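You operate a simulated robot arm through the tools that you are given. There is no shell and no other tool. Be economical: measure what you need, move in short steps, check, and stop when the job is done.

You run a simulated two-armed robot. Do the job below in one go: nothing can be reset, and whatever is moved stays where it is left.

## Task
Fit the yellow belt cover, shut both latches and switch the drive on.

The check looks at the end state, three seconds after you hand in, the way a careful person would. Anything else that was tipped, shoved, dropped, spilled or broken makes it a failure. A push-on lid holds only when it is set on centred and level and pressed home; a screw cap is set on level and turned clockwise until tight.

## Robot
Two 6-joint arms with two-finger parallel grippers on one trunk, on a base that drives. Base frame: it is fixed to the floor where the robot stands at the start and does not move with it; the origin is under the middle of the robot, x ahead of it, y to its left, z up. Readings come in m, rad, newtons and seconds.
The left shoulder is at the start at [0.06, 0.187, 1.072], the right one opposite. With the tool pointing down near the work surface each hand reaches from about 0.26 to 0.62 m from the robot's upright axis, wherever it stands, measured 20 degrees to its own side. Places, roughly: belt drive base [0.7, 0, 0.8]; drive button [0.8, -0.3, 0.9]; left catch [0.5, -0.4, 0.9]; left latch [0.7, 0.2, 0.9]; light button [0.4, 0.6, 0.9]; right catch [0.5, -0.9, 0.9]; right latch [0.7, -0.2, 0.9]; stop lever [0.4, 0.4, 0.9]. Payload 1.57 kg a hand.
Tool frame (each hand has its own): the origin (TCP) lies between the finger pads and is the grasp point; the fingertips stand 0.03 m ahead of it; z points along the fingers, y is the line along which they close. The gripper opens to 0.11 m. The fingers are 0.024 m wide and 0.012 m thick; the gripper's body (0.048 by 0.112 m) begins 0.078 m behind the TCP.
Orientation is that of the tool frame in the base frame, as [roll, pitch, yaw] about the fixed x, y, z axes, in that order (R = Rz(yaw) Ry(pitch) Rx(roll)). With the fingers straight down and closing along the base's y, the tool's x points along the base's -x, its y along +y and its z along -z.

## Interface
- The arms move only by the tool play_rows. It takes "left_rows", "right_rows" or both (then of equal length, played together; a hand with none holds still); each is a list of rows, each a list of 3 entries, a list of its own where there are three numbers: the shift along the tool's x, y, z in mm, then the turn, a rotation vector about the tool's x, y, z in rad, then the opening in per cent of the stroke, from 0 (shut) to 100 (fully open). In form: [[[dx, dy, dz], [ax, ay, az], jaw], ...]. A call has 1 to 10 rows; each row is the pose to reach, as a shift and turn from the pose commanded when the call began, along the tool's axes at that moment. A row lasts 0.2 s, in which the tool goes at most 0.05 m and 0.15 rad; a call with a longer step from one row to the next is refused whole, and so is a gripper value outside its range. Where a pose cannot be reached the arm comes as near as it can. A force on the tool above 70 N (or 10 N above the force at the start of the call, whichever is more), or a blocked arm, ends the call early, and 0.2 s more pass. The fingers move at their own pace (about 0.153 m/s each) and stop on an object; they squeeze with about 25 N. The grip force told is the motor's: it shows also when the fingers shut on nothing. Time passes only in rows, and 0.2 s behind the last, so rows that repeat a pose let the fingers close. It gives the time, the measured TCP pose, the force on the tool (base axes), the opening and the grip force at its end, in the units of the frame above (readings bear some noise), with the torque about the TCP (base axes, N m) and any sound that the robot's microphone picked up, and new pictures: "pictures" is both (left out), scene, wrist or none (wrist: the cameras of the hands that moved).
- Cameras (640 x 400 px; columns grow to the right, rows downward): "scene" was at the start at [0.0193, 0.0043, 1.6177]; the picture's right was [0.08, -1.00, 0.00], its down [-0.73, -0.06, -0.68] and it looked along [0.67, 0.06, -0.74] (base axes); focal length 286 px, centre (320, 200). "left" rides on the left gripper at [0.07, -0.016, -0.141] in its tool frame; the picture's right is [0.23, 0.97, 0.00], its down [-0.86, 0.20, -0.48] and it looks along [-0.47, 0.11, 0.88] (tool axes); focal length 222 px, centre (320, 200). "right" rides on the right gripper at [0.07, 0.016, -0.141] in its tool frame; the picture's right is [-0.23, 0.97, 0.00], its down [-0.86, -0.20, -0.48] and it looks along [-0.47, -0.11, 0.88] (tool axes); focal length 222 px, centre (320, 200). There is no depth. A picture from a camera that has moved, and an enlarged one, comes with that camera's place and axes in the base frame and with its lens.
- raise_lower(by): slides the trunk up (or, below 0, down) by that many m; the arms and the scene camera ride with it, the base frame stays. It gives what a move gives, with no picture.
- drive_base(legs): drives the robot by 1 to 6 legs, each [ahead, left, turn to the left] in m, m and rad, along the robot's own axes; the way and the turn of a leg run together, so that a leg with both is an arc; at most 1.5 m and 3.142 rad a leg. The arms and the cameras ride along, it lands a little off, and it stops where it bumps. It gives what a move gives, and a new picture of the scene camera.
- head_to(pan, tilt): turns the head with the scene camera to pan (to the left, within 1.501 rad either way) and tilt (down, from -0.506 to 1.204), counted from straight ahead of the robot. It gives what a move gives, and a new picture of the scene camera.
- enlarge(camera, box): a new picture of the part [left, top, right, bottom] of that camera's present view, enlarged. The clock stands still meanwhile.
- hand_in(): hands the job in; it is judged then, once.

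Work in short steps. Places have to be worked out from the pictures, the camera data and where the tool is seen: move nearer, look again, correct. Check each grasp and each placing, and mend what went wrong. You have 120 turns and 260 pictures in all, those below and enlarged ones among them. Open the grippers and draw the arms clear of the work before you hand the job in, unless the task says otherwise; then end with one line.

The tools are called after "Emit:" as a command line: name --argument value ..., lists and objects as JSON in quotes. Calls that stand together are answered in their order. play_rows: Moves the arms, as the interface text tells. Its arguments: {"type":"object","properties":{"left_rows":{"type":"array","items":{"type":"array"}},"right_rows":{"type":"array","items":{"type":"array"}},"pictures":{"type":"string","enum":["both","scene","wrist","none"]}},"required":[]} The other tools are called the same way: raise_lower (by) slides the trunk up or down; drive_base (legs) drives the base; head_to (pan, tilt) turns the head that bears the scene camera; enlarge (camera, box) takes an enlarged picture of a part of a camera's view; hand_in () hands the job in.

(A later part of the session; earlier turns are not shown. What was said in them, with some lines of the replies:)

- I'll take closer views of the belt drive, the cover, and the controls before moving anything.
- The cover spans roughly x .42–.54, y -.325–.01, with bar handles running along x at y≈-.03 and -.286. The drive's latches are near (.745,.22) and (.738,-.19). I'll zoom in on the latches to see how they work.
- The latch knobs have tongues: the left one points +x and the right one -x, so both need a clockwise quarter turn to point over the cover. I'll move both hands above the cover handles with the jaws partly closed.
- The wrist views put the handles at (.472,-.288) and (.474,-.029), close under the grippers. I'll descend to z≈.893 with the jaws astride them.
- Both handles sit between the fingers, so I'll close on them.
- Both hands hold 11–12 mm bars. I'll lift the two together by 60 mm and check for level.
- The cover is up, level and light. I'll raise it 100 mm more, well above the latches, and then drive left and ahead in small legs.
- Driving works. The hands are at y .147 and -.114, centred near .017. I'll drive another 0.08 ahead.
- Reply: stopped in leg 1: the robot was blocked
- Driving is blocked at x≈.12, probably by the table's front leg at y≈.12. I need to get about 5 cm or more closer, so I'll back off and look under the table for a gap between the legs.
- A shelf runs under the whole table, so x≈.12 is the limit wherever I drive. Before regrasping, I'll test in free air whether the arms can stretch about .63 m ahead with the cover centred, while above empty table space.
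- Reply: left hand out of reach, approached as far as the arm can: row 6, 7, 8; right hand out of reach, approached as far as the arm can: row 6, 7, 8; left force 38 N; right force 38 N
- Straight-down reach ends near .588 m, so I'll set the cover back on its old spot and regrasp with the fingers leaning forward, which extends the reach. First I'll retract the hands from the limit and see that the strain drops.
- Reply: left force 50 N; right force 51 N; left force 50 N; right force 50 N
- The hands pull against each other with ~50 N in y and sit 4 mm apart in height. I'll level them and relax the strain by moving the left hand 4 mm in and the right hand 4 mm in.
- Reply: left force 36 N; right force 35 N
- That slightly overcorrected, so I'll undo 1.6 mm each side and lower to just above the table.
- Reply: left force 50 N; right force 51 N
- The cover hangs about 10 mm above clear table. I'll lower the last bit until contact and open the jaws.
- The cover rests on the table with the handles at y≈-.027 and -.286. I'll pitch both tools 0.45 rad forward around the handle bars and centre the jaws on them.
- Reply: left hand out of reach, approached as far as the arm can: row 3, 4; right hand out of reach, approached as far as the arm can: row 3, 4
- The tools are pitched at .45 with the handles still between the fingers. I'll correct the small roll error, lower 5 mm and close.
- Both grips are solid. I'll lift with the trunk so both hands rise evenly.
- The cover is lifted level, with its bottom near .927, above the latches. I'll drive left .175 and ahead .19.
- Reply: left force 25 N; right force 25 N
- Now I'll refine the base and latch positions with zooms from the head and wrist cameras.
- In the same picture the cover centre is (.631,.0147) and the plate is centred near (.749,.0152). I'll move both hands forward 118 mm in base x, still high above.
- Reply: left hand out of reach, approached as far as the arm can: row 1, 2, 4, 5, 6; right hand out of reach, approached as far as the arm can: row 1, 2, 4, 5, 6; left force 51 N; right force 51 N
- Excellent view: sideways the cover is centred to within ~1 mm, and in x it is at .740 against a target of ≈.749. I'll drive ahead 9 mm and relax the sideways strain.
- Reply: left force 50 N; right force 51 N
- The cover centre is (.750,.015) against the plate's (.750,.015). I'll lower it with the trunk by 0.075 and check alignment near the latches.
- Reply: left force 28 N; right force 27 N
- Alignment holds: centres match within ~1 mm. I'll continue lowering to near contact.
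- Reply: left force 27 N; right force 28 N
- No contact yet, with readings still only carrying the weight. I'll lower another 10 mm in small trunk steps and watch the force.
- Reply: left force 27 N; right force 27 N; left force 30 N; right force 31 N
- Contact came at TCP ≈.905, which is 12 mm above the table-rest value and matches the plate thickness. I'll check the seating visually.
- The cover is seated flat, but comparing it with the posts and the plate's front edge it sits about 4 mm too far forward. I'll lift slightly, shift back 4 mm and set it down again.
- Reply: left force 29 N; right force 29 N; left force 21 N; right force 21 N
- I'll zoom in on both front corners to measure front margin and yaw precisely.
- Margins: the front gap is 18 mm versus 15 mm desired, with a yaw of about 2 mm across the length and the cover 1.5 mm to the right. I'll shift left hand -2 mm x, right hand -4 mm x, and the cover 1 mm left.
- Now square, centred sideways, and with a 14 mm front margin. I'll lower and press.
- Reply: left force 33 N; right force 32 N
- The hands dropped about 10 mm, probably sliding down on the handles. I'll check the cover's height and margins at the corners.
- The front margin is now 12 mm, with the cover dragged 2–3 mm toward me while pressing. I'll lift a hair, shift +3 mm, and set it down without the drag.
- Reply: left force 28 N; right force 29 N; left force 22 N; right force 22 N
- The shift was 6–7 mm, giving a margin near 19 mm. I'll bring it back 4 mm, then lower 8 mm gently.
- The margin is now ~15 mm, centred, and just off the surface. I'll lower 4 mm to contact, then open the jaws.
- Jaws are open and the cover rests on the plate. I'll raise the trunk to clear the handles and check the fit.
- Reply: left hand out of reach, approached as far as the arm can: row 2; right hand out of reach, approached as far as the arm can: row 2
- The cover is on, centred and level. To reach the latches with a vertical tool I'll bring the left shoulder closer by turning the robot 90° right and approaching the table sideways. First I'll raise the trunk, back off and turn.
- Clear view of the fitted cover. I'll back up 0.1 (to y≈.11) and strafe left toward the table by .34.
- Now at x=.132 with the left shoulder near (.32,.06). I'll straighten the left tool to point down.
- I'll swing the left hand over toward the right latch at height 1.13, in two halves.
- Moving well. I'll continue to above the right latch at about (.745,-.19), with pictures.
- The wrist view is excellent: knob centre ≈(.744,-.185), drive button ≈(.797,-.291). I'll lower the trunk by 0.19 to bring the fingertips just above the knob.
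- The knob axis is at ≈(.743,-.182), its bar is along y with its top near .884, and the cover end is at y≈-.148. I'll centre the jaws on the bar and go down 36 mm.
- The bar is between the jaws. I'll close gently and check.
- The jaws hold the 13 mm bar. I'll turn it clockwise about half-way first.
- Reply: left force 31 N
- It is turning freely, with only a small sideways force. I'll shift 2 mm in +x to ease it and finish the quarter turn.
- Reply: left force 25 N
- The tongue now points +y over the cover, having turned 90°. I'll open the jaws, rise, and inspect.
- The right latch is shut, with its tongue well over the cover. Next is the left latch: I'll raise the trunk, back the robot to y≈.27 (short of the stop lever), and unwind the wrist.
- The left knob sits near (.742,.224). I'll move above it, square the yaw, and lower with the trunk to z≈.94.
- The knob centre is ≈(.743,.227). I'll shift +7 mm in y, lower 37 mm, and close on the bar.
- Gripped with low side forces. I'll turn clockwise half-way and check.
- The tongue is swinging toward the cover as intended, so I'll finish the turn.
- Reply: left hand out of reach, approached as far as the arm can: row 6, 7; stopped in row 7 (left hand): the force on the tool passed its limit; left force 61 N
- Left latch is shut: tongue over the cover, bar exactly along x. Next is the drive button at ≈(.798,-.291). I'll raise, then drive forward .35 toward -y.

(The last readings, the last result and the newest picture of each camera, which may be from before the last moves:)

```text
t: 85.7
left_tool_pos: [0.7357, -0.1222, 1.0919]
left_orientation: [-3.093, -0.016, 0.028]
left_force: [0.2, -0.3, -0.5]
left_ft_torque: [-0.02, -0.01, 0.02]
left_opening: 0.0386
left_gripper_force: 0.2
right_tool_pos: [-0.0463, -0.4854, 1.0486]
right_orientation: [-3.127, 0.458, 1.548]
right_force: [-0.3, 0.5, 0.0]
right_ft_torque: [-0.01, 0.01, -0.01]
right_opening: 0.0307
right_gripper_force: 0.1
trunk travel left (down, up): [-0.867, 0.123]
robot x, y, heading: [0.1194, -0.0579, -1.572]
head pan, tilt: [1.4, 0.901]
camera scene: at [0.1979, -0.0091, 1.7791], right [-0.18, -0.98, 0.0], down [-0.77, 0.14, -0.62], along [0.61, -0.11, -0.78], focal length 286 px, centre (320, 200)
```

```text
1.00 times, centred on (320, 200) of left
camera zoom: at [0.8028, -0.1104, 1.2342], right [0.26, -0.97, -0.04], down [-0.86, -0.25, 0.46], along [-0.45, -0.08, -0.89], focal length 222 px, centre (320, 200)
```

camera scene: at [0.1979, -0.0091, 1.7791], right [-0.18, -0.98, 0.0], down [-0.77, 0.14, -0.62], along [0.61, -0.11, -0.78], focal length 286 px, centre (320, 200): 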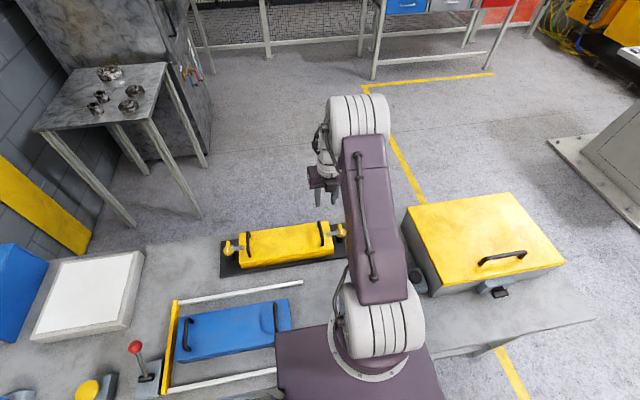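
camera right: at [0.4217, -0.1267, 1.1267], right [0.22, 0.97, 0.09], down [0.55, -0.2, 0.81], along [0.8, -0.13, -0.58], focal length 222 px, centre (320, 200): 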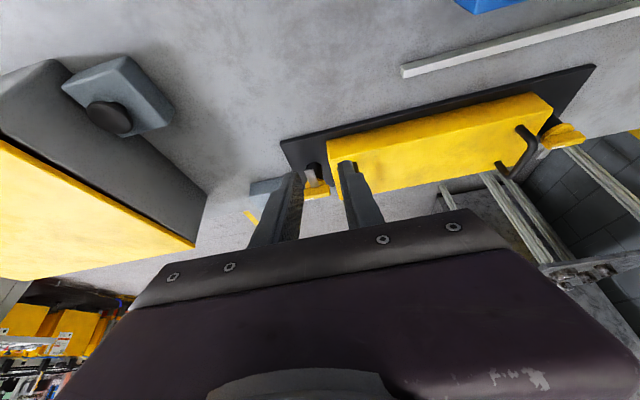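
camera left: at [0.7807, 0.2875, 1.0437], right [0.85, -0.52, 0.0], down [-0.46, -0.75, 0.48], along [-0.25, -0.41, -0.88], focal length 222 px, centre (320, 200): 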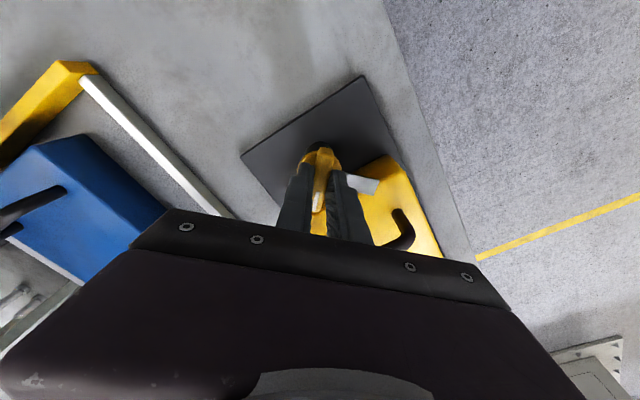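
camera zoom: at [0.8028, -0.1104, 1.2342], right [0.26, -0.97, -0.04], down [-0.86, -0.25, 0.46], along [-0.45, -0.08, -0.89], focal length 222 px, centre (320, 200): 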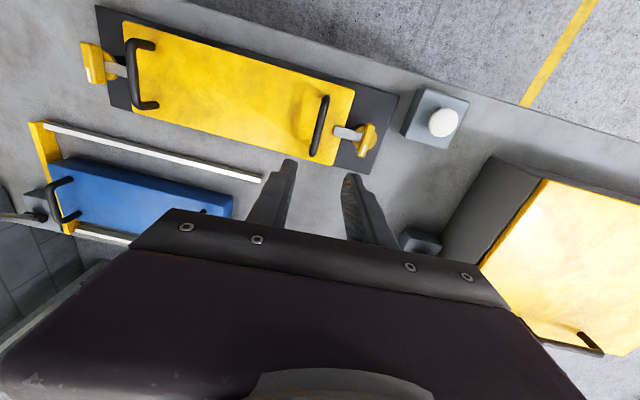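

Both tongues lie over the cover. I'll move the left hand, jaws shut and tool levelled, above the white drive button.

Emit:
play_rows --left_rows '[[[12, 43, 0], [-0.024, 0.008, 0], 0], [[29, 86, 0], [-0.048, 0.016, 0], 0], [[45, 129, 0], [-0.048, 0.016, 0], 0], [[58, 171, 0], [-0.048, 0.016, 0], 0], [[58, 171, 0], [-0.048, 0.016, 0], 0]]' --pictures "none"

Emit:
raise_lower --by -0.135

Emit:
enlarge --camera "left" --box '[160, 60, 480, 260]'

```text
t: 86.9
left_tool_pos: [0.7966, -0.2924, 1.0851]
left_orientation: [-3.141, -0.031, 0.029]
left_force: [0.0, -0.6, 0.2]
left_ft_torque: [-0.01, 0.01, 0.01]
left_opening: 0.0
left_gripper_force: 21.6
right_tool_pos: [-0.0441, -0.485, 1.0474]
right_orientation: [-3.127, 0.455, 1.55]
right_force: [0.4, 0.1, -0.9]
right_ft_torque: [-0.03, -0.04, 0.05]
right_opening: 0.0311
right_gripper_force: 0.0
trunk travel left (down, up): [-0.867, 0.123]
robot x, y, heading: [0.122, -0.0544, -1.579]
head pan, tilt: [1.4, 0.901]
```

```text
t: 88.5
left_tool_pos: [0.798, -0.2921, 0.9505]
left_orientation: [-3.139, -0.03, 0.028]
left_force: [0.1, 0.7, 0.4]
left_ft_torque: [0.0, -0.02, -0.01]
left_opening: 0.0
left_gripper_force: 21.8
right_tool_pos: [-0.0448, -0.4857, 0.9129]
right_orientation: [-3.125, 0.457, 1.548]
right_force: [-0.3, 0.2, -0.1]
right_ft_torque: [0.02, 0.0, 0.0]
right_opening: 0.0307
right_gripper_force: 0.1
trunk travel left (down, up): [-0.732, 0.258]
robot x, y, heading: [0.1256, -0.0587, -1.578]
head pan, tilt: [1.4, 0.901]
```

```text
2.00 times, centred on (320, 160) of left
camera zoom: at [0.8614, -0.2739, 1.0926], right [0.25, -0.97, 0.01], down [-0.86, -0.22, 0.45], along [-0.44, -0.12, -0.89], focal length 444 px, centre (320, 280)
```

zoom: 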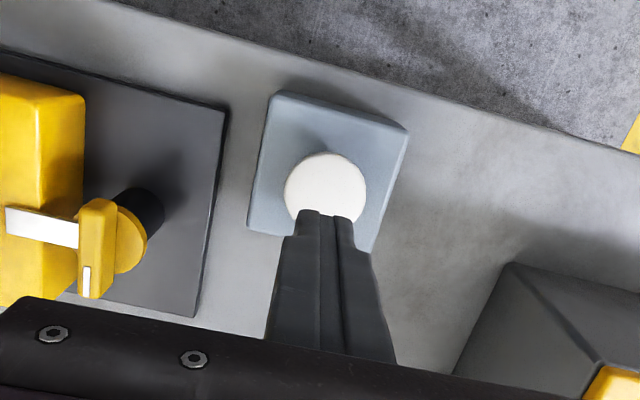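

The button centre is ≈(.804,-.293). I'll shift 5 mm and descend gently until it clicks.

Emit:
play_rows --left_rows '[[[5, 0, 10], [0, 0.03, 0], 0], [[5, 0, 22], [0, 0.03, 0], 0], [[5, 0, 34], [0, 0.03, 0], 0], [[5, 0, 40], [0, 0.03, 0], 0], [[5, 0, 45], [0, 0.03, 0], 0], [[5, 0, 48], [0, 0.03, 0], 0]]' --pictures "wrist"

```text
t: 89.9
left_tool_pos: [0.8037, -0.2923, 0.9014]
left_orientation: [-3.141, -0.061, 0.028]
left_force: [0.3, -0.7, -0.1]
left_ft_torque: [0.0, 0.02, 0.0]
left_opening: 0.0
left_gripper_force: 21.4
right_tool_pos: [-0.0447, -0.4865, 0.9115]
right_orientation: [-3.124, 0.455, 1.549]
right_force: [0.3, 0.0, 0.1]
right_ft_torque: [0.01, -0.01, 0.02]
right_opening: 0.031
right_gripper_force: 0.0
trunk travel left (down, up): [-0.732, 0.258]
robot x, y, heading: [0.1228, -0.0601, -1.578]
head pan, tilt: [1.4, 0.901]
camera left: at [0.8635, -0.274, 1.0467], right [0.25, -0.97, 0.01], down [-0.88, -0.22, 0.43], along [-0.41, -0.12, -0.91], focal length 222 px, centre (320, 200)
```

left: 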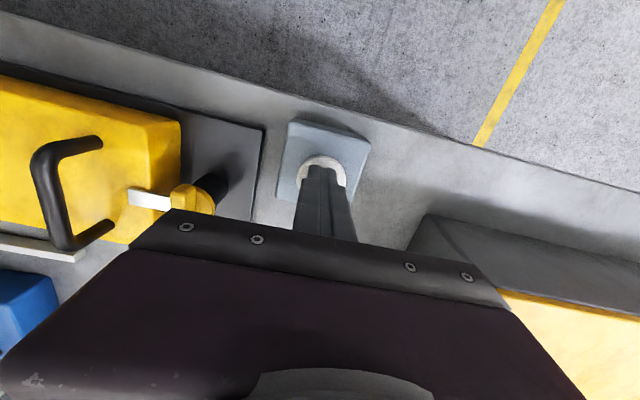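

No contact yet, with the tip at .871 above the button. I'll go on in small steps and watch the force and sound.

Emit:
play_rows --left_rows '[[[0, 0, 3], [0, 0.06, 0], 0], [[0, 0, 6], [0, 0.06, 0], 0], [[0, 0, 9], [0, 0.06, 0], 0]]' --pictures "none"

Emit:
enlarge --camera "left" --box '[220, 100, 420, 225]'

```text
t: 90.7
left_tool_pos: [0.8037, -0.2914, 0.8938]
left_orientation: [-3.141, -0.123, 0.028]
left_force: [0.4, -0.3, 4.3]
left_ft_torque: [0.01, 0.04, -0.06]
left_opening: 0.0
left_gripper_force: 20.9
right_tool_pos: [-0.0457, -0.4862, 0.9107]
right_orientation: [-3.127, 0.456, 1.547]
right_force: [-0.5, 0.1, -0.5]
right_ft_torque: [-0.02, 0.01, 0.03]
right_opening: 0.0307
right_gripper_force: 0.0
trunk travel left (down, up): [-0.732, 0.258]
robot x, y, heading: [0.1215, -0.0555, -1.579]
head pan, tilt: [1.4, 0.901]
```

```text
3.20 times, centred on (320, 162) of left
camera zoom: at [0.854, -0.2739, 1.0417], right [0.25, -0.97, 0.03], down [-0.9, -0.23, 0.37], along [-0.35, -0.12, -0.93], focal length 711 px, centre (320, 320)
```

zoom: 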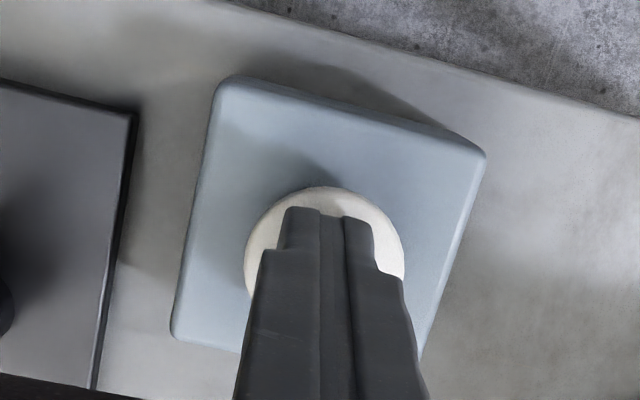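

Contact at tip z≈.864 with 4 N. I'll press further in 2 mm steps.

Emit:
play_rows --left_rows '[[[0, 0, 2], [0, 0, 0], 0], [[0, 0, 4], [0, 0, 0], 0], [[0, 0, 6], [0, 0, 0], 0], [[0, 0, 8], [0, 0, 0], 0]]' --pictures "none"

```text
t: 91.7
left_tool_pos: [0.8029, -0.2921, 0.8877]
left_orientation: [3.141, -0.126, 0.027]
left_force: [-3.0, -1.4, 15.8]
left_ft_torque: [-0.04, 0.24, 0.02]
left_opening: 0.0
left_gripper_force: 21.6
right_tool_pos: [-0.0483, -0.4865, 0.9108]
right_orientation: [-3.13, 0.455, 1.544]
right_force: [-0.7, 0.1, -0.1]
right_ft_torque: [-0.02, 0.02, -0.03]
right_opening: 0.0308
right_gripper_force: 0.1
trunk travel left (down, up): [-0.732, 0.258]
robot x, y, heading: [0.1226, -0.0609, -1.577]
head pan, tilt: [1.4, 0.901]
heard: click
```

Click heard. I'll lift off the button and look for signs that the drive is running.

Emit:
play_rows --left_rows '[[[0, 0, -10], [0, 0, 0], 0], [[0, 0, -40], [0, 0, 0], 0], [[0, 0, -80], [0, 0, 0], 0]]' --pictures "wrist"

Emit:
enlarge --camera "left" --box '[160, 40, 480, 240]'

```text
t: 92.5
left_tool_pos: [0.7943, -0.2931, 0.9645]
left_orientation: [-3.14, -0.121, 0.027]
left_force: [0.8, -0.4, 0.4]
left_ft_torque: [-0.02, -0.05, -0.01]
left_opening: 0.0002
left_gripper_force: 21.1
right_tool_pos: [-0.0449, -0.4855, 0.9121]
right_orientation: [-3.128, 0.456, 1.546]
right_force: [0.1, 0.1, -0.4]
right_ft_torque: [-0.02, 0.01, 0.01]
right_opening: 0.031
right_gripper_force: 0.1
trunk travel left (down, up): [-0.732, 0.258]
robot x, y, heading: [0.1248, -0.0575, -1.575]
head pan, tilt: [1.4, 0.901]
camera left: at [0.8448, -0.2739, 1.1127], right [0.25, -0.97, 0.03], down [-0.9, -0.23, 0.37], along [-0.35, -0.12, -0.93], focal length 222 px, centre (320, 200)
```

left: 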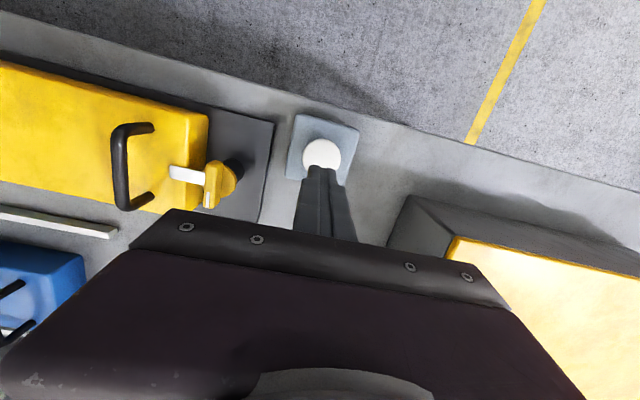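

```text
2.00 times, centred on (320, 140) of left
camera zoom: at [0.8448, -0.2739, 1.1127], right [0.25, -0.97, 0.03], down [-0.9, -0.23, 0.37], along [-0.35, -0.12, -0.93], focal length 444 px, centre (320, 320)
```

zoom: 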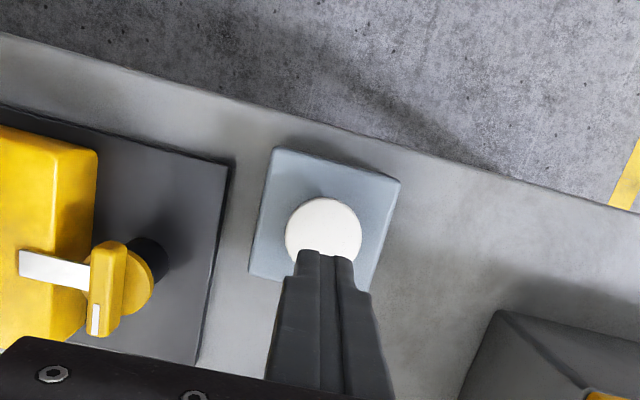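

The press clicked and the button is released. I'll raise the trunk, open the gripper, strafe away from the table, then inspect everything.

Emit:
raise_lower --by 0.15

Emit:
play_rows --left_rows '[[[0, 0, -5], [0, 0, 0], 60], [[0, 0, -5], [0, 0, 0], 60]]' --pictures "none"

Emit:
drive_base --legs '[[0, -0.45, 0]]'

Emit:
enlarge --camera "scene" --box '[120, 140, 440, 340]'

```text
t: 94.2
left_tool_pos: [0.7949, -0.2919, 1.113]
left_orientation: [-3.14, -0.121, 0.029]
left_force: [0.4, 0.2, 0.2]
left_ft_torque: [-0.02, 0.0, 0.0]
left_opening: 0.0
left_gripper_force: 21.6
right_tool_pos: [-0.0443, -0.4854, 1.0623]
right_orientation: [-3.127, 0.456, 1.547]
right_force: [-0.2, -0.1, -0.6]
right_ft_torque: [-0.03, 0.03, -0.03]
right_opening: 0.0309
right_gripper_force: 0.0
trunk travel left (down, up): [-0.882, 0.108]
robot x, y, heading: [0.1218, -0.0582, -1.575]
head pan, tilt: [1.4, 0.901]
```

```text
t: 94.8
left_tool_pos: [0.7947, -0.2917, 1.1191]
left_orientation: [-3.14, -0.121, 0.028]
left_force: [-0.1, 0.0, 0.1]
left_ft_torque: [0.02, -0.03, 0.0]
left_opening: 0.0662
left_gripper_force: 0.1
right_tool_pos: [-0.0457, -0.4856, 1.0624]
right_orientation: [-3.127, 0.456, 1.548]
right_force: [-0.5, -0.4, -0.2]
right_ft_torque: [-0.01, 0.02, -0.01]
right_opening: 0.0308
right_gripper_force: 0.1
trunk travel left (down, up): [-0.882, 0.108]
robot x, y, heading: [0.1231, -0.0584, -1.582]
head pan, tilt: [1.4, 0.901]
```

```text
t: 97.6
left_tool_pos: [0.3423, -0.2887, 1.1175]
left_orientation: [-3.14, -0.122, 0.03]
left_force: [0.4, 1.2, 0.0]
left_ft_torque: [-0.02, 0.0, -0.01]
left_opening: 0.0659
left_gripper_force: 0.0
right_tool_pos: [-0.4957, -0.4846, 1.0613]
right_orientation: [-3.125, 0.456, 1.55]
right_force: [-0.3, 2.1, -0.2]
right_ft_torque: [0.0, 0.02, 0.0]
right_opening: 0.0309
right_gripper_force: 0.0
trunk travel left (down, up): [-0.882, 0.108]
robot x, y, heading: [-0.3281, -0.0568, -1.577]
head pan, tilt: [1.4, 0.901]
camera scene: at [-0.254, -0.0097, 1.794], right [-0.17, -0.98, 0.0], down [-0.77, 0.14, -0.62], along [0.61, -0.11, -0.78], focal length 286 px, centre (320, 200)
```

scene: 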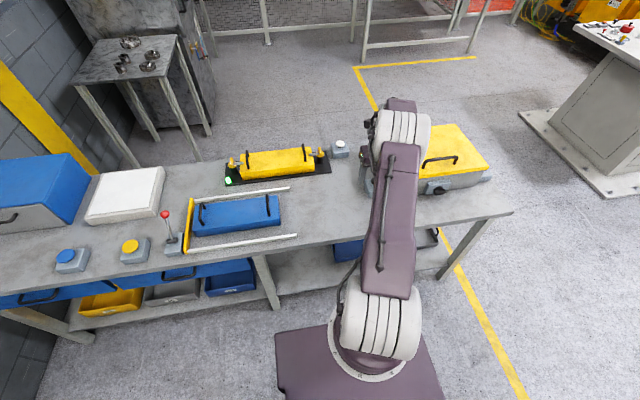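

```text
2.00 times, centred on (280, 240) of scene
camera zoom: at [-0.254, -0.0097, 1.794], right [-0.17, -0.98, 0.0], down [-0.77, 0.14, -0.62], along [0.61, -0.11, -0.78], focal length 572 px, centre (400, 120)
```

zoom: 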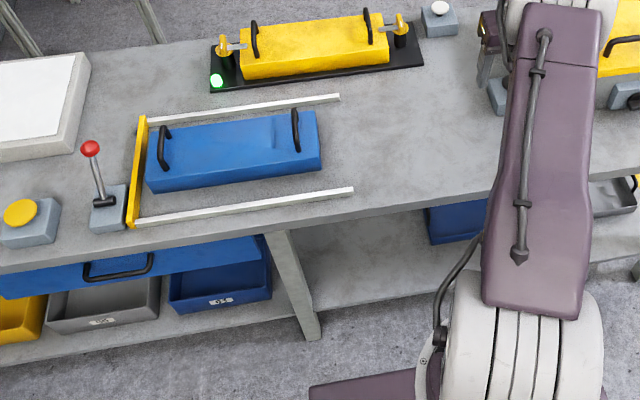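

A green lamp on the drive plate is lit, so the drive is on. One last close look at the cover and latches.

Emit:
enlarge --camera "scene" --box '[215, 130, 355, 195]'

```text
4.57 times, centred on (285, 162) of scene
camera zoom: at [-0.254, -0.0097, 1.794], right [-0.17, -0.98, 0.0], down [-0.77, 0.14, -0.62], along [0.61, -0.11, -0.78], focal length 1307 px, centre (480, 371)
```

zoom: 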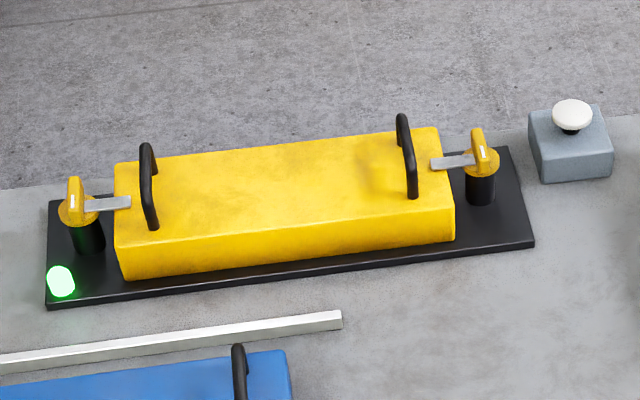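

The cover is seated, both tongues lie over it, the green lamp is lit, and the arms are clear, so I'm handing in.

Emit:
hand_in

```text
The job is handed in.
```

The yellow belt cover is fitted and both latches are shut over it; the drive is on, with its green lamp lit.
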